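You operate a simulated robot arm through the tools that you are given. There is no shell and no other tool. Be economical: measure what you need, move in short steps, check, and stop when the job is done.

Carry out the task below with a simulated robot arm. There is one attempt and no reset: what you move stays moved.

Task
Open the wire gauge, return the cards to the grey rack, switch off.
Fine: the red card is in the wire gauge, the yellow one in the blue rack; turn its knob open before the red card comes out.

Only the result counts: the job must be done as asked and must still hold three seconds after the hand-in. Knocking over, shifting, dropping, spilling or breaking anything else fails it.

Robot
A 6-joint arm with a two-finger parallel gripper, fixed in place. Base frame: the origin is at the foot of the arm, x ahead of it, y to its left, z up; the work surface is at about z = 0.006. Lengths are in m, angles in degrees, forces in N, time in s.
With the tool pointing down near the work surface it reaches from about 0.14 to 0.58 m from the base axis. Its first joint turns from -66.0 to 66.0 degrees. Payload 2.1 kg.
The tool frame sits at the grasp point between the pads (the TCP): z along the fingers, y along the line on which they close. The tips reach 0.03 m beyond it. Largest opening 0.094 m; finger width 0.028, thickness 0.01; the body of the gripper, 0.05 by 0.096 m, starts 0.055 m behind the TCP.
Orientation is that of the tool frame in the base frame, as a unit quaternion [x, y, z, w]. With the fingers straight down and closing along the base's y, the tool's x points along the base's -x, its y along +y and its z along -z.

Tools
- The arm moves only by the tool step_arm. Its argument "commands" is a list of rows, each a list of 6 numbers: the shift along the tool's x, y, z in m, then the turn, a rotation vector about the tool's x, y, z in degrees. In form: [[x, y, z, wx, wy, wz], ...]. A call has 1 to 20 rows; each row is the pose to reach, as a shift and turn from the pose commanded when the call began, along the tool's axes at that moment. "hand" is the opening, from 0 (shut) to 1 (fully open), set as the call begins (left out, the last holds). A row lasts 0.2 s, in which the tool goes at most 0.05 m and 8.6 degrees; a call with a longer step from one row to the next is refused whole, and so is a gripper value outside its range. A pose out of reach is approached as far as the arm can. The call stops where the force on the tool passes 40 N (or 10 N more than at its start, if that is more) or the arm is blocked; 0.2 s more then pass. Each finger travels about 0.072 m/s and halts on what it meets, pressing with about 21 N; the grip force reading is that of the motor and also rises with nothing between the fingers. The clock runs only during rows and for 0.2 s after the last one: add rows that repeat a pose to give the fingers time. It gives the time, the measured TCP pose, the force on the tool (base axes), the opening and the grip force at its end, in the units of the frame above (readings bear some noise).
- Cameras (640 x 400 px; columns grow to the right, rows downward): "scene" is fixed at [0.0365, -0.3591, 0.4892]; the picture's right is [0.92, -0.40, 0.00], its down [-0.21, -0.47, -0.86] and it looks along [0.34, 0.78, -0.52] (base axes); focal length 329 px, centre (320, 200). "wrist" rides on the gripper at [0.076, 0.014, -0.103] in the tool frame; the picture's right is [-0.18, 0.98, 0.00], its down [-0.75, -0.14, -0.64] and it looks along [-0.63, -0.12, 0.77] (tool axes); focal length 243 px, centre (320, 200). There is no depth. A picture from a camera that has moved, and an enlarged one, comes with that camera's place and axes in the base frame and with its lens.
- get_image(camera): a new picture of that camera. No time passes.
- zoom(camera, box): a new picture of the part [left, top, right, bottom] of that camera's present view, enlarged. No time passes.
- finish_job(): hands the job in; it is judged then, once.

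Go step by step. Nothing tells you positions but the pictures and the camera data: compare them with the known pose of the tool, close in by small moves and look again before you grip or let go. The budget is 120 turns and 84 pictures, counting those below and the enlarged ones. Unless the task says otherwise, let go and move clear before handing in, and close with one line.

The tools are called after "Call:" as a command line: name --pt "numbers of a row" for each row, then --argument value for the rest, lists and objects as JSON in quotes. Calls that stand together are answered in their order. step_arm: Moves the arm, as the interface text tells. Its arguments: {"type":"object","properties":{"commands":{"type":"array","items":{"type":"array","items":{"type":"number"}}},"hand":{"type":"number"}},"required":["commands"]} The other tools are called the same way: get_image (camera) takes a picture; zoom (camera, box) takes an enlarged picture of a part of a camera's view; finish_job () hands the job in.

At the start:

```text
time_s: 0.0
position: [0.3408, 0.1635, 0.3327]
orientation: [-0.001, 1.0, 0.0, 0.0]
ft_force: [1.1, 0.3, -0.1]
finger_gap: 0.094
gripper_force: 0.0
```

scene: 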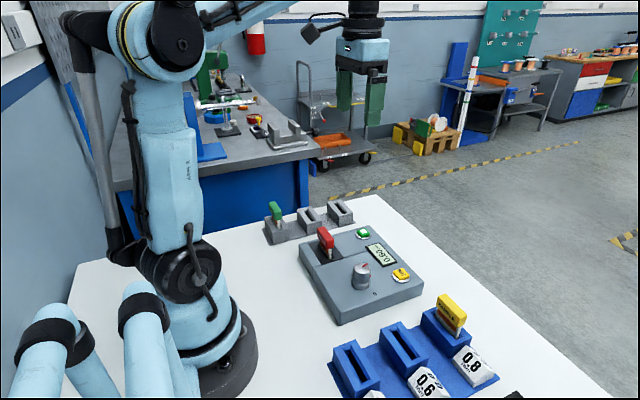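
wrist: 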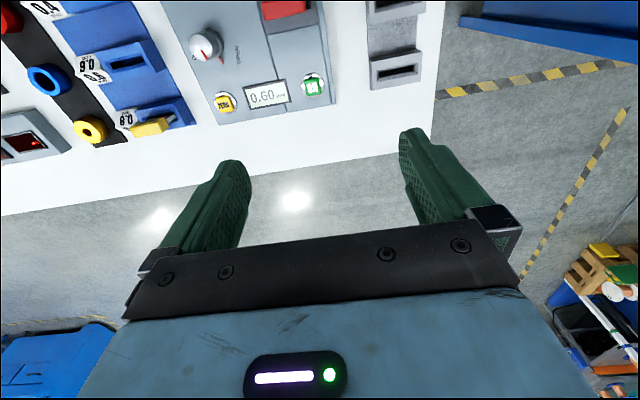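

I see a grey gauge box with a red card in its slot, a knob, a display and two buttons. There is also a grey rack with a green card and two empty slots, and a blue rack holding the yellow card. I'll zoom in for detail first.

Call:
zoom --camera "scene" --box '[250, 190, 440, 330]'

Call:
zoom --camera "scene" --box '[320, 280, 520, 400]'

Call:
zoom --camera "wrist" --box '[0, 0, 440, 200]'

```text
2.86 times, centred on (345, 260) of scene
camera zoom: at [0.0365, -0.3591, 0.4892], right [0.92, -0.4, 0.0], down [-0.21, -0.47, -0.86], along [0.34, 0.78, -0.52], focal length 940 px, centre (249, 29)
```

zoom: 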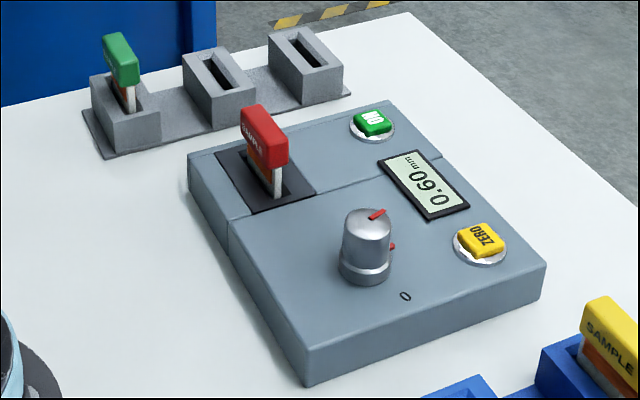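

```text
3.20 times, centred on (420, 340) of scene
camera zoom: at [0.0365, -0.3591, 0.4892], right [0.92, -0.4, 0.0], down [-0.21, -0.47, -0.86], along [0.34, 0.78, -0.52], focal length 1053 px, centre (0, -248)
```

zoom: 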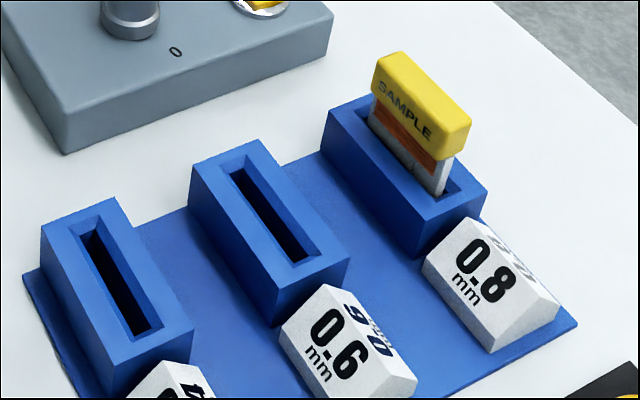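

```text
1.45 times, centred on (220, 100) of wrist
camera zoom: at [0.2642, 0.1794, 0.4365], right [0.18, 0.98, 0.0], down [0.75, -0.14, 0.64], along [0.63, -0.12, -0.77], focal length 353 px, centre (466, 346)
```

zoom: 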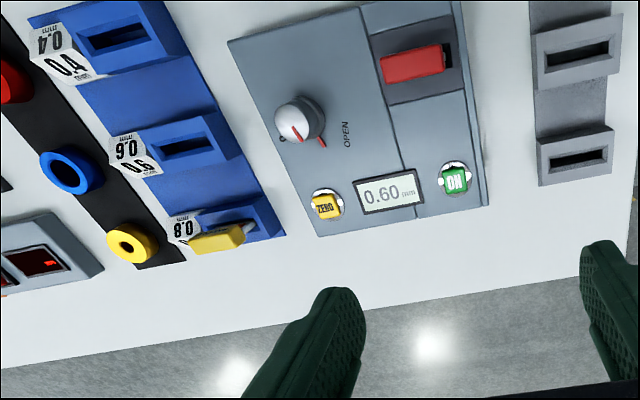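

The wrist view also shows things further to the right: rings and a small box with a red light. I'll move the hand back and to the right, staying high, to see everything.

Call:
step_arm --pt "0.02 -0.04 0 0 0 0" --pt "0.04 -0.08 0 0 0 0" --pt "0.06 -0.12 0 0 0 0" --pt "0.08 -0.16 0 0 0 0" --pt "0.1 -0.2 0 0 0 0" --pt "0.12 -0.22 0 0 0 0" --pt "0.14 -0.22 0 0 0 0"

Call:
get_image --camera "wrist"

```text
time_s: 1.6
position: [0.1989, -0.0567, 0.3327]
orientation: [0.001, 1.0, 0.0, 0.0]
ft_force: [1.1, -1.2, 0.0]
finger_gap: 0.0937
gripper_force: 0.1
```

```text
78 pictures are left
camera wrist: at [0.124, -0.0409, 0.4359], right [0.18, 0.98, 0.0], down [0.75, -0.14, 0.64], along [0.63, -0.12, -0.77], focal length 243 px, centre (320, 200)
```

wrist: 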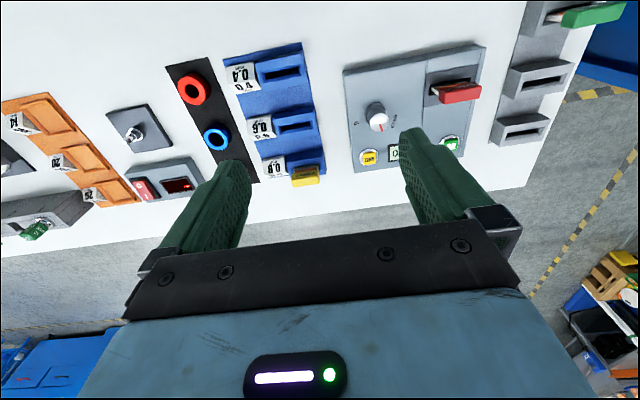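

Call:
zoom --camera "wrist" --box '[330, 30, 490, 180]'

Call:
zoom --camera "wrist" --box '[0, 80, 220, 240]'

```text
2.67 times, centred on (410, 105) of wrist
camera zoom: at [0.124, -0.0409, 0.4359], right [0.18, 0.98, 0.0], down [0.75, -0.14, 0.64], along [0.63, -0.12, -0.77], focal length 647 px, centre (80, 453)
```

zoom: 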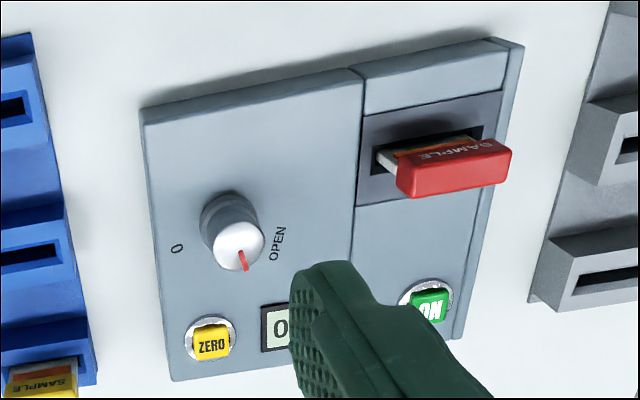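

```text
2.50 times, centred on (110, 160) of wrist
camera zoom: at [0.124, -0.0409, 0.4359], right [0.18, 0.98, 0.0], down [0.75, -0.14, 0.64], along [0.63, -0.12, -0.77], focal length 606 px, centre (845, 300)
```

zoom: 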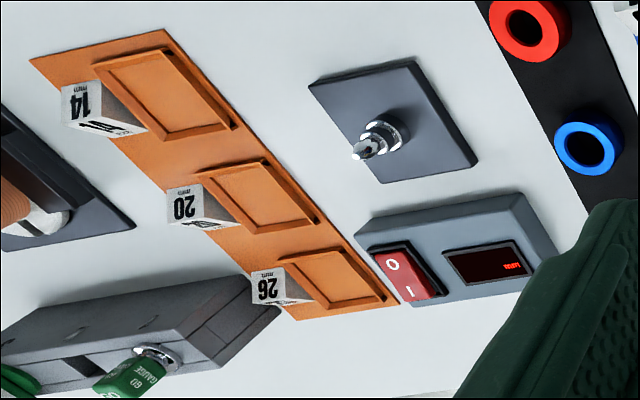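

I'll move in over the gauge for a closer look at the knob, card, slots and button.

Call:
step_arm --pt "0 0.04 0.02 0 0 0" --pt "0 0.08 0.04 0 0 0" --pt "0 0.11 0.065 0 0 0" --pt "0 0.117 0.083 0 0 0"

Call:
get_image --camera "wrist"

Call:
zoom --camera "wrist" --box '[220, 60, 420, 200]'

```text
time_s: 2.6
position: [0.2014, 0.0615, 0.2521]
orientation: [0.0, 1.0, 0.001, 0.0]
ft_force: [-0.2, -1.1, -0.6]
finger_gap: 0.094
gripper_force: 0.1
```

```text
75 pictures are left
camera wrist: at [0.1245, 0.0768, 0.3546], right [0.18, 0.98, 0.0], down [0.75, -0.14, 0.64], along [0.63, -0.12, -0.77], focal length 243 px, centre (320, 200)
```

wrist: 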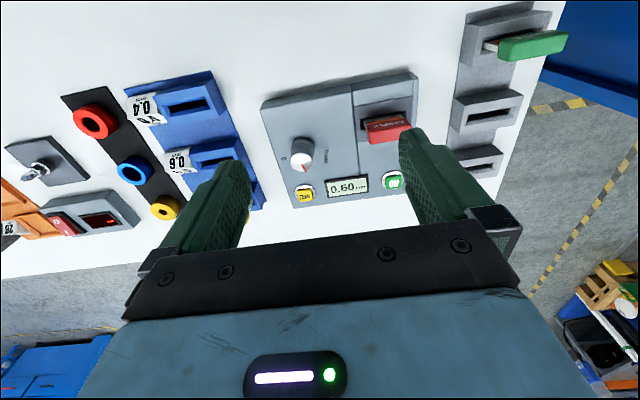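

```text
2.86 times, centred on (320, 130) of wrist
camera zoom: at [0.1245, 0.0768, 0.3546], right [0.18, 0.98, 0.0], down [0.75, -0.14, 0.64], along [0.63, -0.12, -0.77], focal length 693 px, centre (320, 400)
```

zoom: 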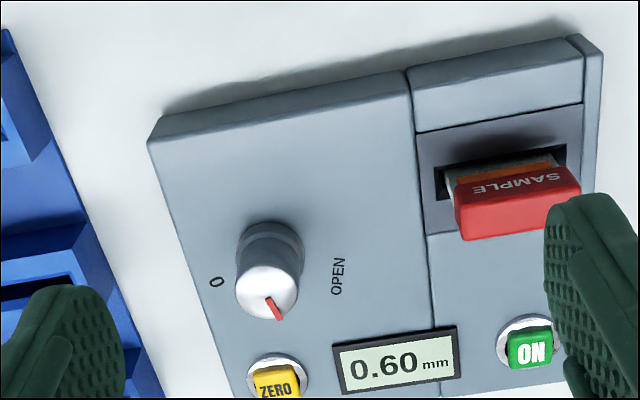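

The knob is at about (0.283, 0.021) with its top near z 0.07. Its pointer faces away from the base, and OPEN is a counter-clockwise turn towards +y. I'll go above the knob and check the alignment.

Call:
step_arm --pt "-0.03 -0.015 0.03 0 0 0" --pt "-0.06 -0.03 0.06 0 0 0" --pt "-0.0816 -0.0405 0.09 0 0 0" --pt "-0.0816 -0.0405 0.09 0 0 0" --hand 0.65

Call:
get_image --camera "wrist"

Call:
zoom --camera "scene" --box '[250, 160, 450, 300]'

```text
time_s: 3.6
position: [0.2808, 0.0188, 0.1605]
orientation: [0.0, 1.0, 0.0, 0.0]
ft_force: [0.6, -1.2, 0.5]
finger_gap: 0.0612
gripper_force: 0.1
```

```text
73 pictures are left
camera wrist: at [0.2054, 0.0344, 0.2626], right [0.18, 0.98, 0.0], down [0.75, -0.14, 0.64], along [0.63, -0.12, -0.77], focal length 243 px, centre (320, 200)
```

wrist: 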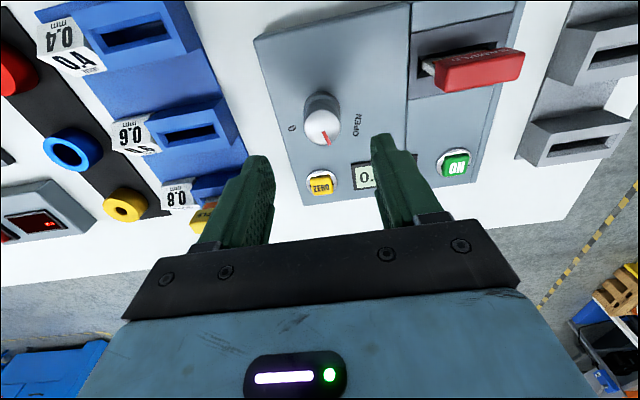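

```text
2.86 times, centred on (350, 230) of scene
camera zoom: at [0.0365, -0.3591, 0.4892], right [0.92, -0.4, 0.0], down [-0.21, -0.47, -0.86], along [0.34, 0.78, -0.52], focal length 940 px, centre (234, 114)
```

zoom: 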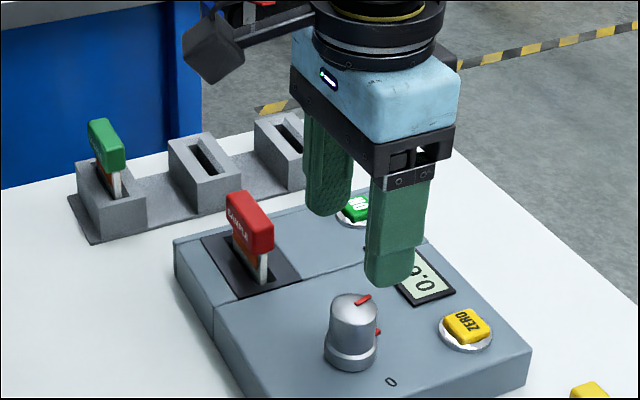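

The knob is at about (0.286, 0.021) with its top at z 0.07. I'll centre on it, go down to TCP z 0.08 and grip it.

Call:
step_arm --pt "-0.0036 0.001 0.03 0 0 0" --pt "-0.0036 0.001 0.06 0 0 0" --pt "-0.0036 0.001 0.079 0 0 0" --pt "-0.0036 0.001 0.079 0 0 0"

Call:
get_image --camera "wrist"

Call:
zoom --camera "scene" --box '[300, 190, 440, 310]'

```text
time_s: 4.6
position: [0.2859, 0.021, 0.0803]
orientation: [0.0, 1.0, 0.001, 0.0]
ft_force: [-0.5, 0.0, 0.1]
finger_gap: 0.0612
gripper_force: 0.1
```

```text
71 pictures are left
camera wrist: at [0.2092, 0.0365, 0.1837], right [0.18, 0.98, 0.0], down [0.75, -0.14, 0.64], along [0.63, -0.12, -0.77], focal length 243 px, centre (320, 200)
```

wrist: 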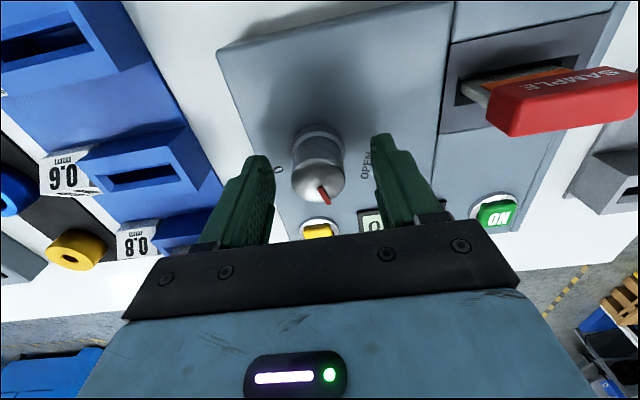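

```text
3.33 times, centred on (370, 250) of scene
camera zoom: at [0.0365, -0.3591, 0.4892], right [0.92, -0.4, 0.0], down [-0.21, -0.47, -0.86], along [0.34, 0.78, -0.52], focal length 1097 px, centre (153, 33)
```

zoom: 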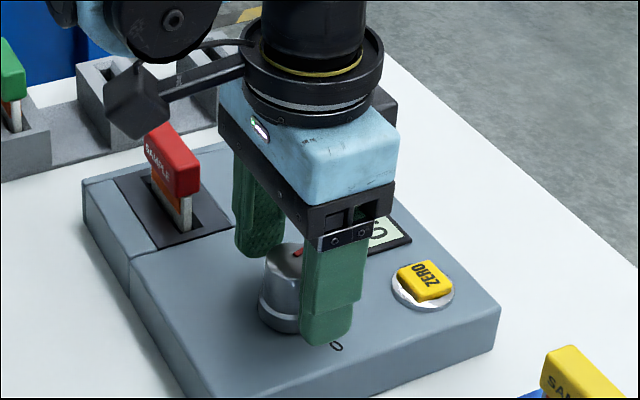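

The knob sits centred between the fingers, so I'll close on it.

Call:
step_arm --pt "0 0 0 0 0 0" --pt "0 0 0 0 0 0" --pt "0 0 0 0 0 0" --hand 0

Call:
get_image --camera "wrist"

```text
time_s: 5.4
position: [0.2851, 0.0194, 0.0806]
orientation: [0.001, 1.0, -0.001, 0.0]
ft_force: [2.8, -13.9, -10.8]
finger_gap: 0.0322
gripper_force: 45.2
```

```text
69 pictures are left
camera wrist: at [0.2092, 0.036, 0.1838], right [0.19, 0.98, 0.0], down [0.75, -0.14, 0.64], along [0.63, -0.12, -0.77], focal length 243 px, centre (320, 200)
```

wrist: 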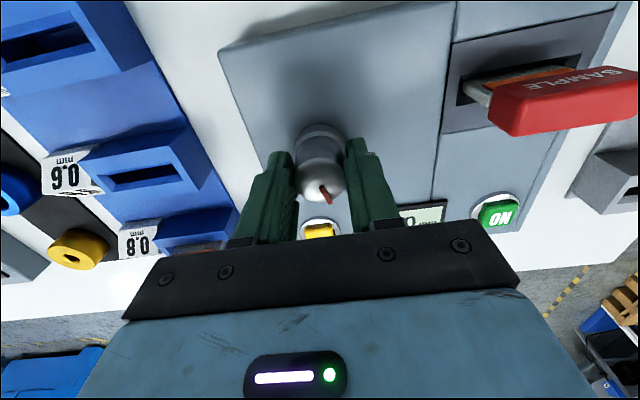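

The grip is on with a slight sideways load. I'll ease y by 2 mm and turn counter-clockwise by 24° as a test.

Call:
step_arm --pt "0 -0.002 0 0 0 0" --pt "0 -0.002 0 0 0 -8" --pt "0 -0.002 0 0 0 -16" --pt "0 -0.002 0 0 0 -24" --pt "0 -0.002 0 0 0 -24"

Call:
get_image --camera "wrist"

Call:
zoom --camera "scene" --box '[300, 190, 440, 310]'

```text
time_s: 6.6
position: [0.2859, 0.0206, 0.0815]
orientation: [-0.21, 0.978, 0.002, -0.001]
ft_force: [-6.6, 17.4, -14.3]
finger_gap: 0.0323
gripper_force: 44.8
```

```text
68 pictures are left
camera wrist: at [0.2102, 0.0028, 0.1841], right [-0.23, 0.97, 0.0], down [0.75, 0.18, 0.64], along [0.62, 0.15, -0.77], focal length 243 px, centre (320, 200)
```

wrist: 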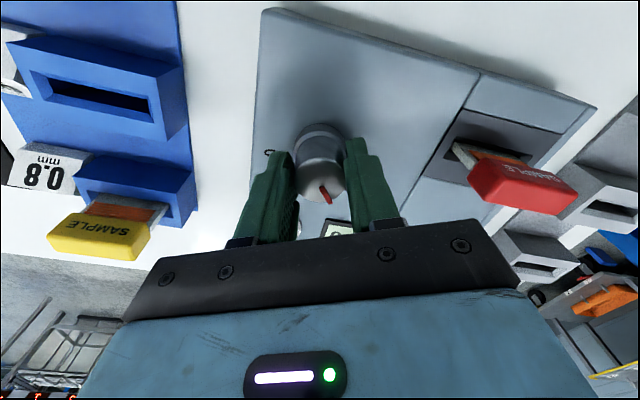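

```text
3.33 times, centred on (370, 250) of scene
camera zoom: at [0.0365, -0.359, 0.4892], right [0.92, -0.4, 0.0], down [-0.21, -0.47, -0.86], along [0.34, 0.78, -0.52], focal length 1097 px, centre (153, 33)
```

zoom: 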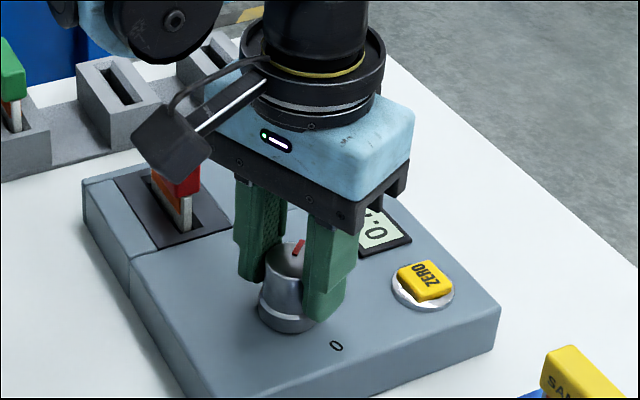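

The knob turns with the gripper. I'll ease the side load and keep turning.

Call:
step_arm --pt "-0.0004 0.0009 0 0 0 -8" --pt "-0.0004 0.0009 0 0 0 -16" --pt "-0.0004 0.0009 0 0 0 -24" --pt "-0.0004 0.0009 0 0 0 -24"

Call:
get_image --camera "wrist"

Call:
zoom --camera "scene" --box '[300, 190, 440, 310]'

```text
time_s: 7.6
position: [0.2844, 0.0194, 0.0816]
orientation: [-0.408, 0.913, 0.001, 0.0]
ft_force: [-10.1, 17.1, 1.3]
finger_gap: 0.0321
gripper_force: 45.3
```

```text
66 pictures are left
camera wrist: at [0.224, -0.026, 0.184], right [-0.61, 0.79, 0.0], down [0.61, 0.47, 0.64], along [0.51, 0.39, -0.77], focal length 243 px, centre (320, 200)
```

wrist: 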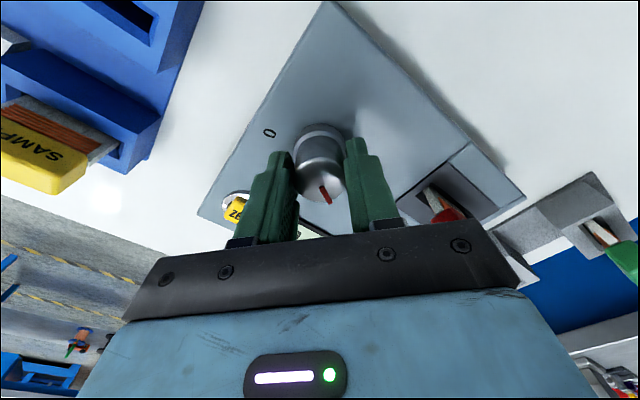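

```text
3.33 times, centred on (370, 250) of scene
camera zoom: at [0.0365, -0.3591, 0.4892], right [0.92, -0.4, 0.0], down [-0.21, -0.47, -0.86], along [0.34, 0.78, -0.52], focal length 1097 px, centre (153, 33)
```

zoom: 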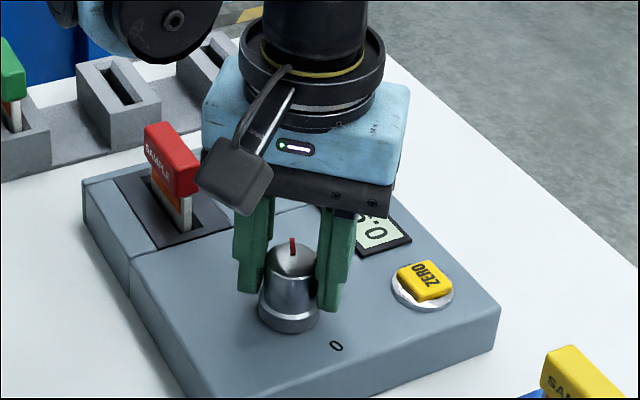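

Call:
step_arm --pt "0 0.001 0 0 0 -8" --pt "0 0.001 0 0 0 -16" --pt "0 0.001 0 0 0 -24" --pt "0 0.001 0 0 0 -24"

Call:
get_image --camera "wrist"

Call:
zoom --camera "scene" --box '[300, 190, 440, 310]'

```text
time_s: 8.6
position: [0.2848, 0.0184, 0.0819]
orientation: [-0.588, 0.809, -0.002, -0.001]
ft_force: [2.1, -9.9, 8.6]
finger_gap: 0.0327
gripper_force: 45.5
```

```text
64 pictures are left
camera wrist: at [0.2479, -0.0468, 0.1851], right [-0.88, 0.48, 0.0], down [0.37, 0.68, 0.64], along [0.31, 0.56, -0.77], focal length 243 px, centre (320, 200)
```

wrist: 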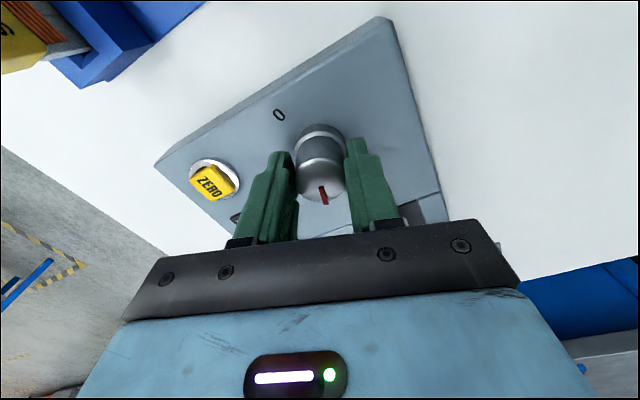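

```text
3.33 times, centred on (370, 250) of scene
camera zoom: at [0.0365, -0.3591, 0.4892], right [0.92, -0.4, 0.0], down [-0.21, -0.47, -0.86], along [0.34, 0.78, -0.52], focal length 1097 px, centre (153, 33)
```

zoom: 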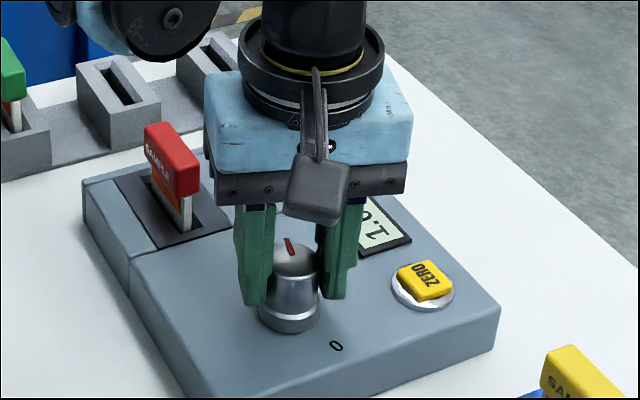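

The display now starts with "1.", so it is opening and the pointer is close to OPEN. I'll turn a little further, watching for a stop.

Call:
step_arm --pt "0 -0.0005 0 0 0 -6" --pt "0 -0.0005 0 0 0 -12" --pt "0 -0.0005 0 0 0 -12"

Call:
zoom --camera "wrist" --box '[220, 80, 420, 220]'

Call:
zoom --camera "scene" --box '[330, 210, 420, 280]'

```text
time_s: 9.4
position: [0.2858, 0.0211, 0.0827]
orientation: [-0.671, 0.742, 0.0, 0.001]
ft_force: [0.1, 1.0, 35.3]
finger_gap: 0.0323
gripper_force: 44.8
```

```text
2.86 times, centred on (320, 150) of wrist
camera zoom: at [0.2634, -0.0519, 0.1848], right [-0.96, 0.28, 0.0], down [0.22, 0.73, 0.64], along [0.18, 0.62, -0.77], focal length 693 px, centre (320, 343)
```

zoom: 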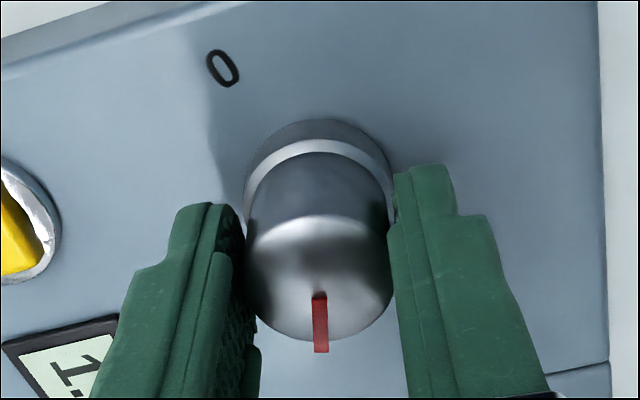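

```text
5.71 times, centred on (375, 245) of scene
camera zoom: at [0.0364, -0.3591, 0.4892], right [0.92, -0.4, 0.0], down [-0.21, -0.47, -0.86], along [0.34, 0.78, -0.52], focal length 1880 px, centre (6, -57)
```

zoom: 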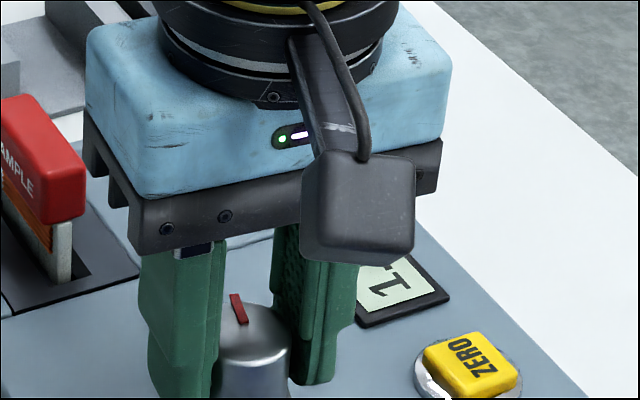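

The vertical load has risen and the pointer has slipped slightly in the grip, so it is likely at its stop. I'll release, rise and read the display.

Call:
step_arm --pt "0 0 0 0 0 0" --pt "0 0 0 0 0 0" --pt "0 0 -0.03 0 0 0" --pt "0 0 -0.07 0 0 0" --pt "0 0 -0.1 0 0 0" --pt "0 0 -0.1 0 0 0" --hand 0.65

Call:
get_image --camera "wrist"

Call:
zoom --camera "scene" --box '[330, 210, 420, 280]'

```text
time_s: 10.8
position: [0.2847, 0.0195, 0.1823]
orientation: [-0.669, 0.743, 0.001, 0.0]
ft_force: [0.0, 0.1, 0.4]
finger_gap: 0.061
gripper_force: 0.1
```

```text
60 pictures are left
camera wrist: at [0.2631, -0.0533, 0.2851], right [-0.96, 0.29, 0.0], down [0.22, 0.73, 0.64], along [0.18, 0.62, -0.77], focal length 243 px, centre (320, 200)
```

wrist: 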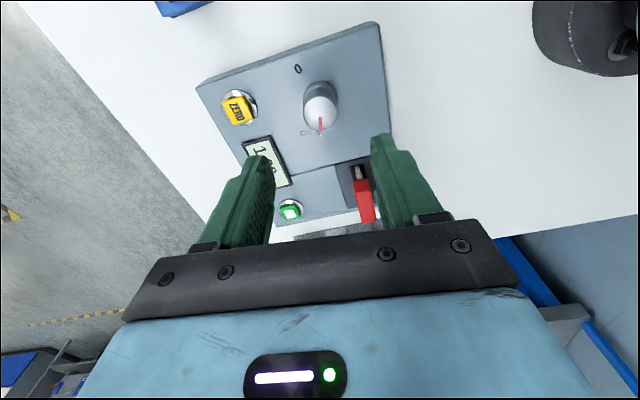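

```text
5.71 times, centred on (375, 245) of scene
camera zoom: at [0.0365, -0.3591, 0.4892], right [0.92, -0.4, 0.0], down [-0.21, -0.47, -0.86], along [0.34, 0.78, -0.52], focal length 1880 px, centre (6, -57)
```

zoom: 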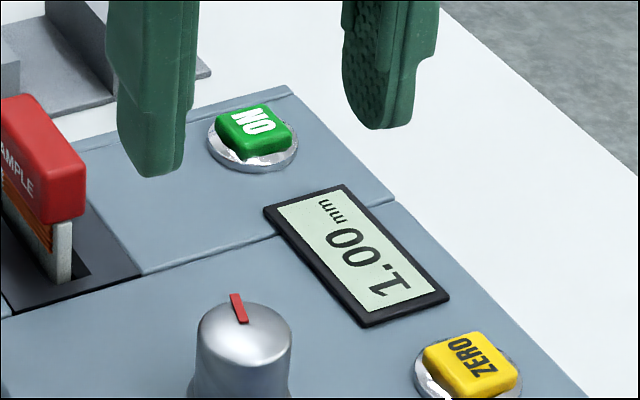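

Call:
zoom --camera "wrist" --box '[270, 50, 390, 150]'

```text
4.00 times, centred on (330, 100) of wrist
camera zoom: at [0.2631, -0.0533, 0.2851], right [-0.96, 0.29, 0.0], down [0.22, 0.73, 0.64], along [0.18, 0.62, -0.77], focal length 970 px, centre (280, 600)
```

zoom: 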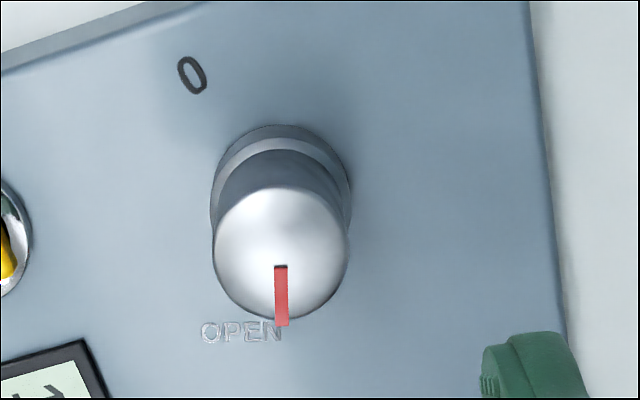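

The knob is at OPEN and reads 1.00 mm. Next I'll move above the red card with the fingers closing along its thickness.

Call:
step_arm --pt "-0.03 0.015 0 0 0 -2" --pt "-0.06 0.03 0 0 0 -4" --pt "-0.0867 0.0403 0 0 0 -6" --pt "-0.0867 0.0403 0 0 0 -6"

Call:
get_image --camera "wrist"

Call:
zoom --camera "scene" --box '[250, 160, 430, 290]'

```text
time_s: 11.8
position: [0.254, 0.1112, 0.1821]
orientation: [-0.707, 0.707, 0.001, 0.0]
ft_force: [-0.4, 0.3, -0.5]
finger_gap: 0.0612
gripper_force: 0.0
```

```text
57 pictures are left
camera wrist: at [0.2409, 0.0358, 0.2847], right [-0.98, 0.18, 0.0], down [0.14, 0.75, 0.64], along [0.12, 0.63, -0.77], focal length 243 px, centre (320, 200)
```

wrist: 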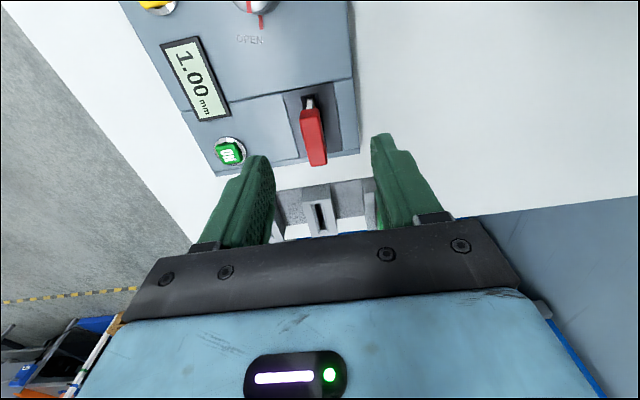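

```text
3.08 times, centred on (340, 225) of scene
camera zoom: at [0.0365, -0.3591, 0.4892], right [0.92, -0.4, 0.0], down [-0.21, -0.47, -0.86], along [0.34, 0.78, -0.52], focal length 1012 px, centre (258, 123)
```

zoom: 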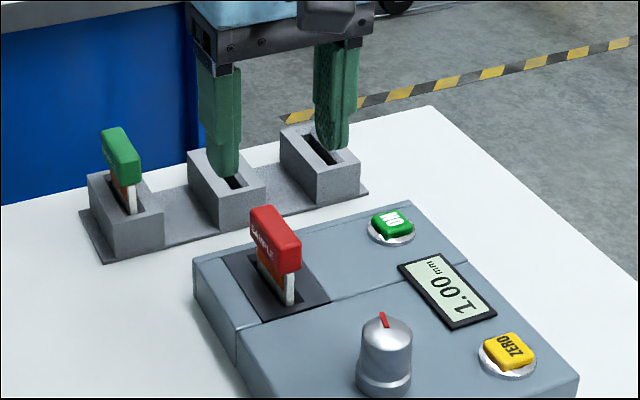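

Call:
zoom --camera "wrist" --box '[240, 80, 400, 240]'

```text
2.50 times, centred on (320, 160) of wrist
camera zoom: at [0.2409, 0.0358, 0.2847], right [-0.98, 0.18, 0.0], down [0.14, 0.75, 0.64], along [0.12, 0.63, -0.77], focal length 606 px, centre (320, 300)
```

zoom: 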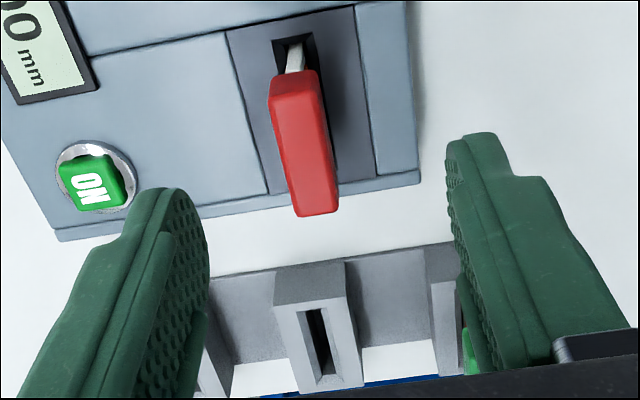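

The red handle runs along y, centred at about (0.2655, 0.140) with its top at z 0.075. I'll align above it and check again.

Call:
step_arm --pt "-0.014 -0.006 0.02 0 0 0" --pt "-0.028 -0.0115 0.05 0 0 0" --pt "-0.028 -0.0115 0.06 0 0 0" --pt "-0.028 -0.0115 0.06 0 0 0"

Call:
zoom --camera "wrist" --box '[200, 40, 440, 240]'

Call:
zoom --camera "scene" --box '[250, 160, 430, 290]'

```text
time_s: 12.8
position: [0.267, 0.1382, 0.1227]
orientation: [-0.707, 0.707, 0.0, 0.0]
ft_force: [0.7, -0.2, 0.1]
finger_gap: 0.0614
gripper_force: 0.2
```

```text
2.00 times, centred on (320, 140) of wrist
camera zoom: at [0.2524, 0.0632, 0.2252], right [-0.98, 0.18, 0.0], down [0.14, 0.75, 0.64], along [0.12, 0.63, -0.77], focal length 485 px, centre (320, 320)
```

zoom: 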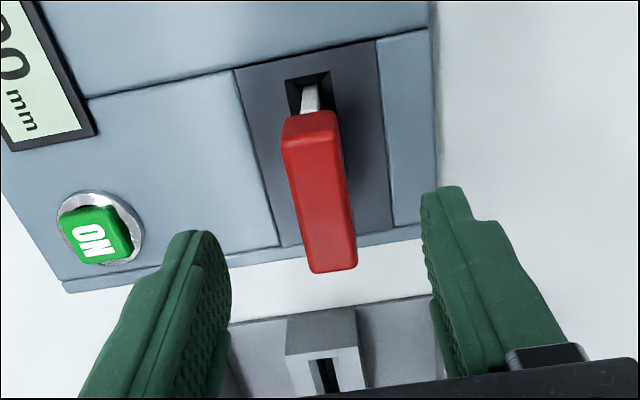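

```text
3.08 times, centred on (340, 225) of scene
camera zoom: at [0.0365, -0.3591, 0.4892], right [0.92, -0.4, 0.0], down [-0.21, -0.47, -0.86], along [0.34, 0.78, -0.52], focal length 1012 px, centre (258, 123)
```

zoom: 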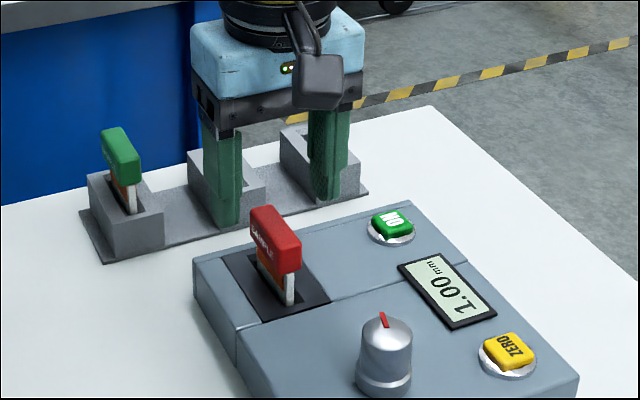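

The alignment is good. I'll go down to about z 0.083 and close on the handle.

Call:
step_arm --pt "0 0 0.02 0 0 0" --pt "0 0 0.039 0 0 0" --pt "0 0 0.039 0 0 0"

Call:
step_arm --pt "0 0 0 0 0 0" --pt "0 0 0 0 0 0" --pt "0 0 0 0 0 0" --pt "0 0 0 0 0 0" --hand 0

Call:
get_image --camera "wrist"

Call:
zoom --camera "scene" --box '[250, 160, 430, 290]'

```text
time_s: 13.6
position: [0.2646, 0.138, 0.083]
orientation: [-0.707, 0.707, 0.0, 0.0]
ft_force: [0.0, 0.0, 0.6]
finger_gap: 0.0611
gripper_force: 0.0
```

```text
time_s: 14.6
position: [0.2655, 0.1379, 0.0826]
orientation: [0.707, -0.707, 0.0, 0.0]
ft_force: [0.4, -1.0, 0.1]
finger_gap: 0.0219
gripper_force: 20.8
```

```text
52 pictures are left
camera wrist: at [0.2513, 0.0633, 0.1861], right [-0.98, 0.18, 0.0], down [0.14, 0.75, 0.64], along [0.12, 0.63, -0.77], focal length 243 px, centre (320, 200)
```

wrist: 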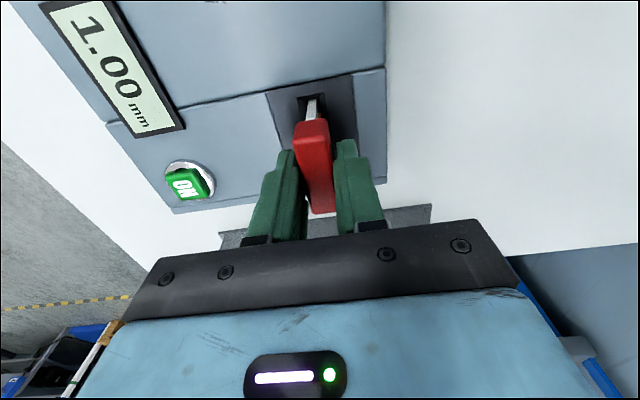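

```text
3.08 times, centred on (340, 225) of scene
camera zoom: at [0.0365, -0.3591, 0.4892], right [0.92, -0.4, 0.0], down [-0.21, -0.47, -0.86], along [0.34, 0.78, -0.52], focal length 1012 px, centre (258, 123)
```

zoom: 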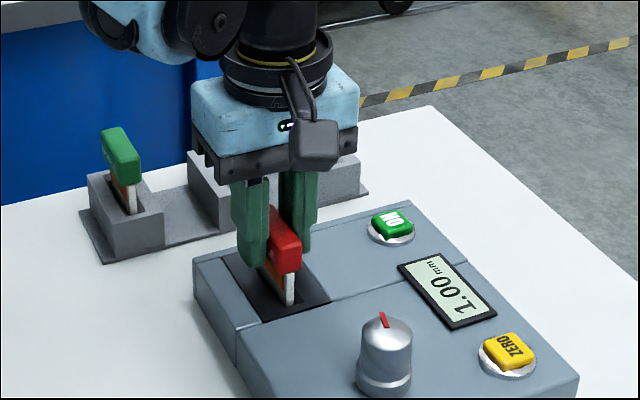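

The handle is gripped with a 22 mm gap. I'll lift straight up slowly.

Call:
step_arm --pt "0 0 -0.01 0 0 0" --pt "0 0 -0.025 0 0 0" --pt "0 0 -0.045 0 0 0" --pt "0 0 -0.07 0 0 0" --pt "0 0 -0.09 0 0 0" --pt "0 0 -0.09 0 0 0"

Call:
get_image --camera "wrist"

Call:
get_image --camera "scene"

```text
time_s: 16.0
position: [0.2647, 0.1392, 0.1736]
orientation: [-0.707, 0.708, 0.0, 0.0]
ft_force: [0.3, -0.4, -0.8]
finger_gap: 0.0216
gripper_force: 21.1
```

```text
50 pictures are left
camera wrist: at [0.2513, 0.0652, 0.2762], right [-0.98, 0.18, 0.0], down [0.14, 0.75, 0.64], along [0.12, 0.63, -0.77], focal length 243 px, centre (320, 200)
```

wrist: 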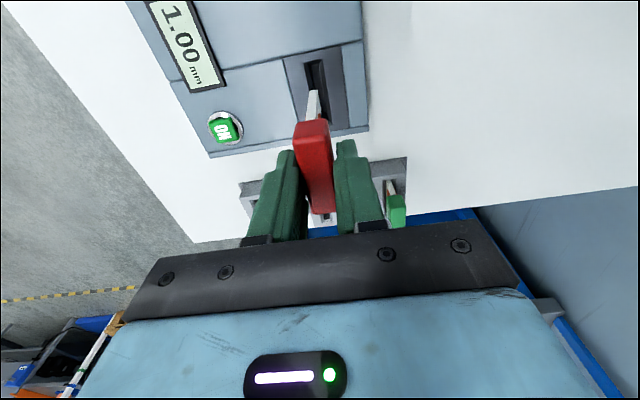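

```text
49 pictures are left
```

scene: 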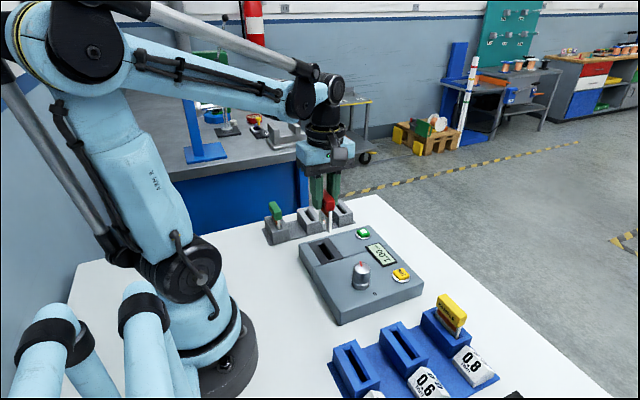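

The red card is out. I'll bring it near the middle slot of the grey rack, staying high, and take measurements.

Call:
step_arm --pt "-0.02 -0.002 0 0 0 0" --pt "-0.04 -0.004 0 0 0 0" --pt "-0.061 -0.006 0 0 0 0" --pt "-0.061 -0.006 0 0 0 0"

Call:
get_image --camera "wrist"

Call:
zoom --camera "scene" --box '[255, 140, 375, 250]'

```text
time_s: 17.0
position: [0.2718, 0.2017, 0.1723]
orientation: [-0.707, 0.708, 0.0, 0.0]
ft_force: [0.0, -0.7, 0.0]
finger_gap: 0.0217
gripper_force: 20.5
```

```text
48 pictures are left
camera wrist: at [0.2579, 0.1267, 0.2748], right [-0.98, 0.18, 0.0], down [0.14, 0.75, 0.64], along [0.12, 0.63, -0.77], focal length 243 px, centre (320, 200)
```

wrist: 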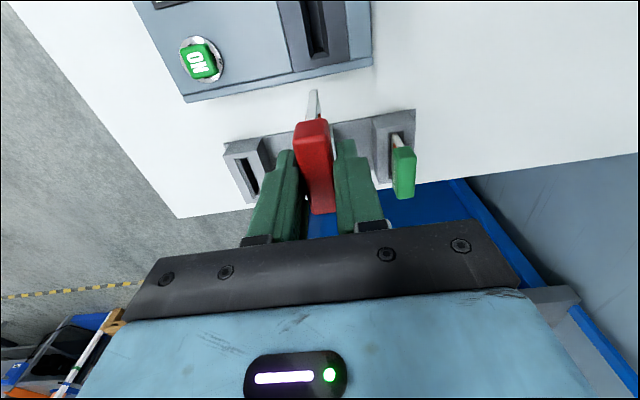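

```text
3.64 times, centred on (315, 195) of scene
camera zoom: at [0.0365, -0.3591, 0.4892], right [0.92, -0.4, 0.0], down [-0.21, -0.47, -0.86], along [0.34, 0.78, -0.52], focal length 1196 px, centre (338, 218)
```

zoom: 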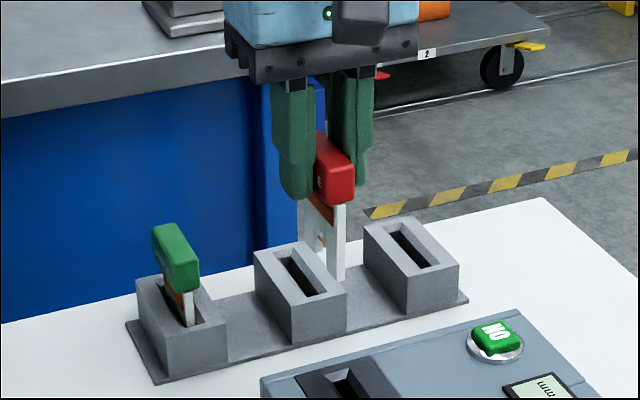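

Call:
zoom --camera "wrist" --box '[210, 70, 430, 220]'

Call:
zoom --camera "scene" --box '[285, 170, 355, 240]'

```text
2.67 times, centred on (320, 145) of wrist
camera zoom: at [0.2579, 0.1267, 0.2748], right [-0.98, 0.18, 0.0], down [0.14, 0.75, 0.64], along [0.12, 0.63, -0.77], focal length 647 px, centre (320, 347)
```

zoom: 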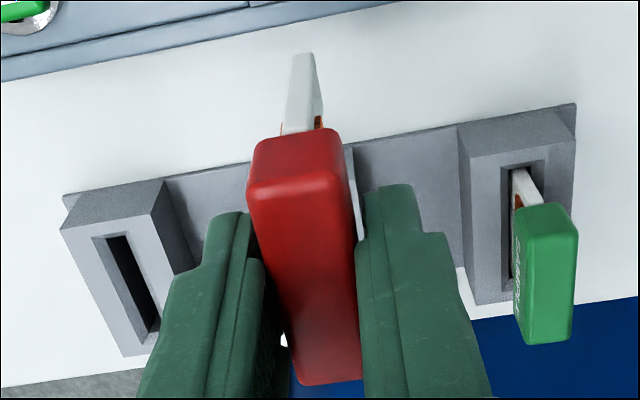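

```text
5.71 times, centred on (320, 205) of scene
camera zoom: at [0.0365, -0.3591, 0.4892], right [0.92, -0.4, 0.0], down [-0.21, -0.47, -0.86], along [0.34, 0.78, -0.52], focal length 1880 px, centre (320, 171)
```

zoom: 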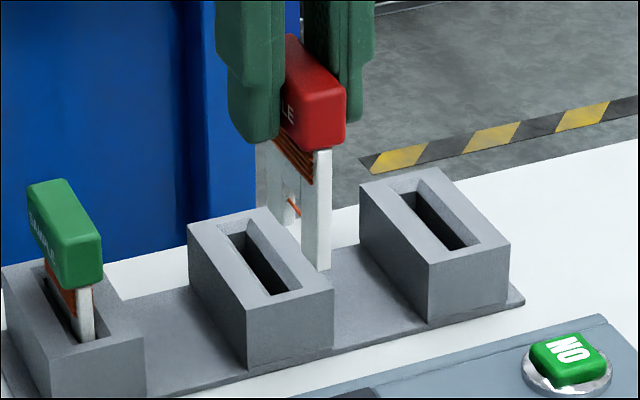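

The rack's slot tops look to be at about z 0.033. I put the middle slot near (0.286, 0.275) and the far one near (0.373, 0.276). I'll move over the middle slot, drop part way and check.

Call:
step_arm --pt "-0.03 -0.006 0 0 0 0" --pt "-0.06 -0.012 0 0 0 0" --pt "-0.0745 -0.015 0.0 0 0 0" --pt "-0.0745 -0.015 0.025 0 0 0" --pt "-0.0745 -0.015 0.035 0 0 0" --pt "-0.0745 -0.015 0.035 0 0 0"

Call:
zoom --camera "scene" --box '[285, 170, 355, 240]'

Call:
zoom --camera "wrist" --box '[210, 20, 430, 220]'

```text
time_s: 18.4
position: [0.2856, 0.2751, 0.1383]
orientation: [0.707, -0.707, 0.0, 0.0]
ft_force: [0.9, -0.7, -0.1]
finger_gap: 0.0217
gripper_force: 20.8
```

```text
5.71 times, centred on (320, 205) of scene
camera zoom: at [0.0365, -0.3591, 0.4892], right [0.92, -0.4, 0.0], down [-0.21, -0.47, -0.86], along [0.34, 0.78, -0.52], focal length 1880 px, centre (320, 171)
```

zoom: 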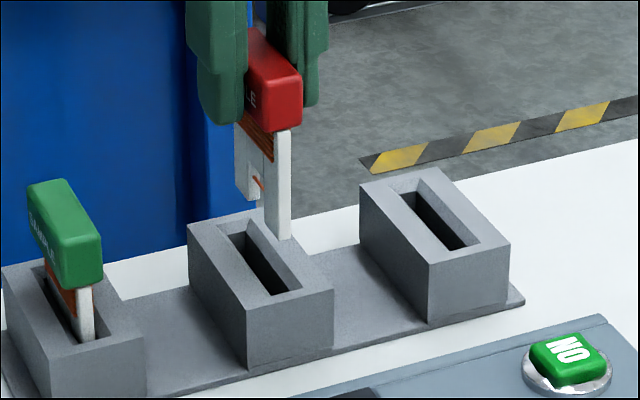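

```text
2.00 times, centred on (320, 120) of wrist
camera zoom: at [0.2724, 0.1998, 0.2407], right [-0.98, 0.18, 0.0], down [0.14, 0.75, 0.64], along [0.12, 0.63, -0.77], focal length 485 px, centre (320, 360)
```

zoom: 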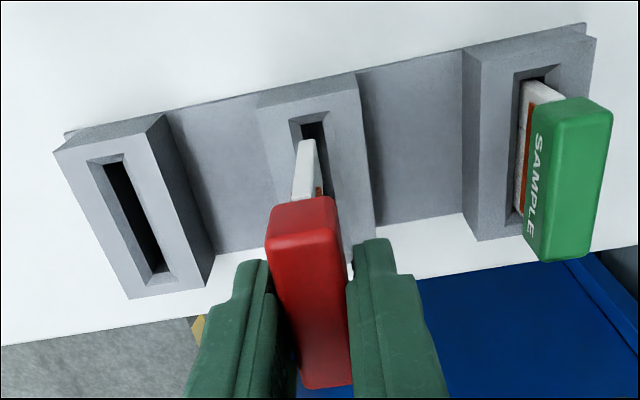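

I have a clear view now. The card needs about 3 mm more in y, and x is nearly right. I'll lower until the card is just above the slot and compare.

Call:
step_arm --pt "-0.003 0.0008 0 0 0 0" --pt "-0.003 0.0008 0.01 0 0 0" --pt "-0.003 0.0008 0.022 0 0 0" --pt "-0.003 0.0008 0.022 0 0 0"

Call:
zoom --camera "scene" --box '[290, 180, 340, 230]'

Call:
zoom --camera "wrist" --box '[250, 20, 390, 160]'

```text
time_s: 19.4
position: [0.2857, 0.2768, 0.1155]
orientation: [0.707, -0.707, 0.0, 0.0]
ft_force: [-0.6, 0.5, -0.2]
finger_gap: 0.0215
gripper_force: 21.2
```

```text
8.00 times, centred on (315, 205) of scene
camera zoom: at [0.0365, -0.3591, 0.4892], right [0.92, -0.4, 0.0], down [-0.21, -0.47, -0.86], along [0.34, 0.78, -0.52], focal length 2632 px, centre (360, 160)
```

zoom: 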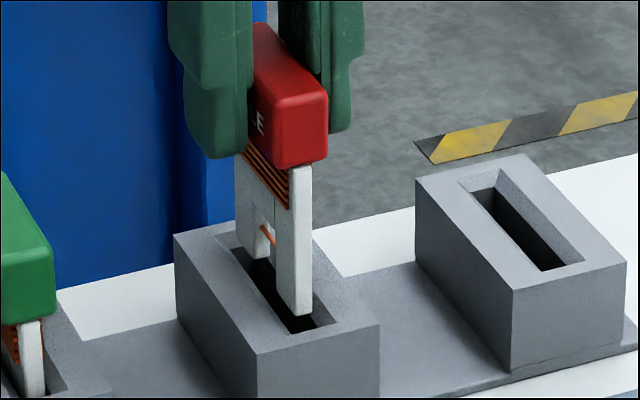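

```text
2.86 times, centred on (320, 90) of wrist
camera zoom: at [0.2711, 0.2027, 0.218], right [-0.98, 0.18, 0.0], down [0.14, 0.75, 0.64], along [0.12, 0.63, -0.77], focal length 693 px, centre (320, 514)
```

zoom: 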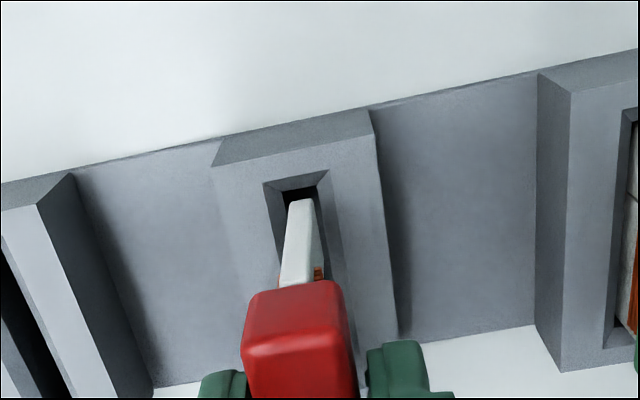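

The tip is over the slot mouth. I'll nudge 2 mm further in y and go down gently, watching the force.

Call:
step_arm --pt "-0.002 -0.0004 0 0 0 0" --pt "-0.002 -0.0004 0.005 0 0 0" --pt "-0.002 -0.0004 0.01 0 0 0" --pt "-0.002 -0.0004 0.012 0 0 0"

Call:
zoom --camera "scene" --box '[290, 180, 340, 230]'

Call:
zoom --camera "wrist" --box '[250, 20, 390, 160]'

```text
time_s: 20.4
position: [0.2862, 0.2797, 0.103]
orientation: [-0.707, 0.707, 0.0, 0.0]
ft_force: [-0.2, -2.6, 0.5]
finger_gap: 0.0217
gripper_force: 20.9
```

```text
8.00 times, centred on (315, 205) of scene
camera zoom: at [0.0365, -0.3591, 0.4892], right [0.92, -0.4, 0.0], down [-0.21, -0.47, -0.86], along [0.34, 0.78, -0.52], focal length 2632 px, centre (360, 160)
```

zoom: 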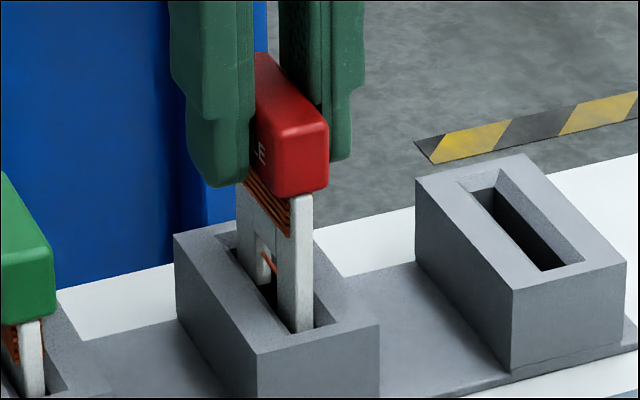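

```text
2.86 times, centred on (320, 90) of wrist
camera zoom: at [0.2722, 0.205, 0.2064], right [-0.98, 0.18, 0.0], down [0.14, 0.75, 0.64], along [0.12, 0.63, -0.77], focal length 693 px, centre (320, 514)
```

zoom: 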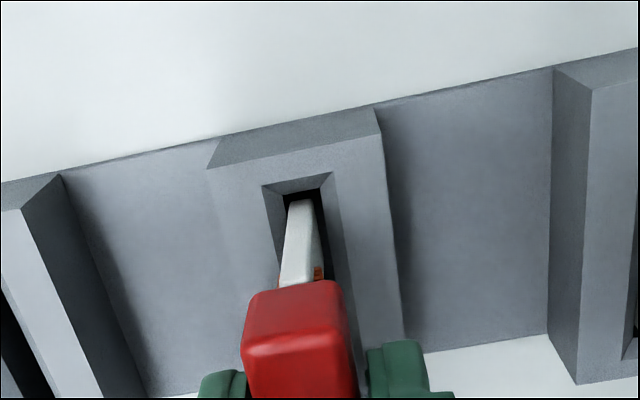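

The tip is entering the slot freely. I'll continue down.

Call:
step_arm --pt "0 0 0.004 0 0 0" --pt "0 0 0.008 0 0 0" --pt "0 0 0.012 0 0 0" --pt "0 0 0.015 0 0 0" --pt "0 0 0.015 0 0 0"

Call:
zoom --camera "scene" --box '[255, 170, 355, 240]'

```text
time_s: 21.6
position: [0.2856, 0.2807, 0.0893]
orientation: [0.707, -0.707, 0.0, 0.0]
ft_force: [0.2, -2.8, 1.3]
finger_gap: 0.0214
gripper_force: 20.9
```

```text
5.71 times, centred on (305, 205) of scene
camera zoom: at [0.0365, -0.3591, 0.4892], right [0.92, -0.4, 0.0], down [-0.21, -0.47, -0.86], along [0.34, 0.78, -0.52], focal length 1880 px, centre (406, 171)
```

zoom: 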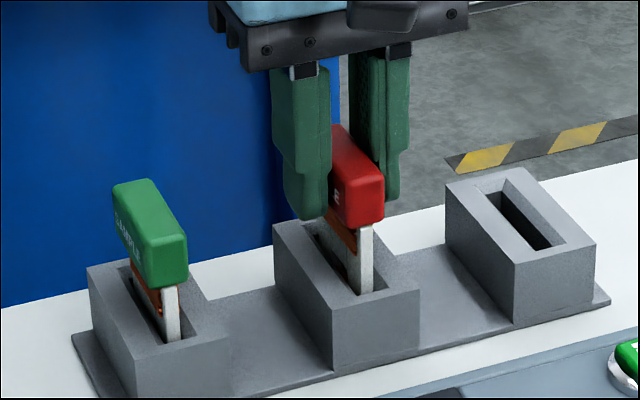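

It's going in cleanly, with about 6 mm left compared with the green card. I'll continue in small steps to the bottom.

Call:
step_arm --pt "0 0 0.002 0 0 0" --pt "0 0 0.004 0 0 0" --pt "0 0 0.005 0 0 0" --pt "0 0 0.006 0 0 0" --pt "0 0 0.006 0 0 0"

Call:
zoom --camera "scene" --box '[255, 170, 355, 240]'

```text
time_s: 22.8
position: [0.2862, 0.2789, 0.0831]
orientation: [0.707, -0.707, 0.0, 0.0]
ft_force: [0.2, 0.5, 4.9]
finger_gap: 0.0216
gripper_force: 21.0
```

```text
5.71 times, centred on (305, 205) of scene
camera zoom: at [0.0365, -0.3591, 0.4892], right [0.92, -0.4, 0.0], down [-0.21, -0.47, -0.86], along [0.34, 0.78, -0.52], focal length 1880 px, centre (406, 171)
```

zoom: 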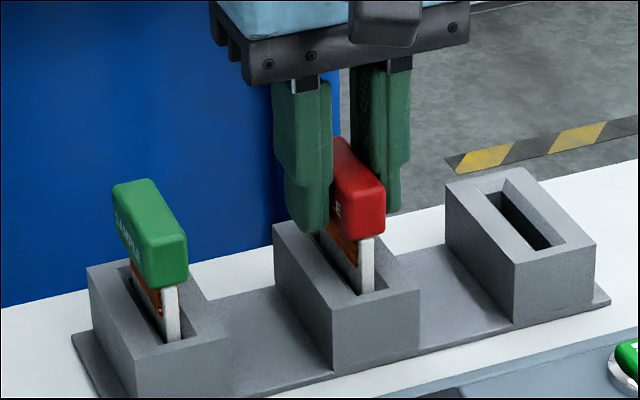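

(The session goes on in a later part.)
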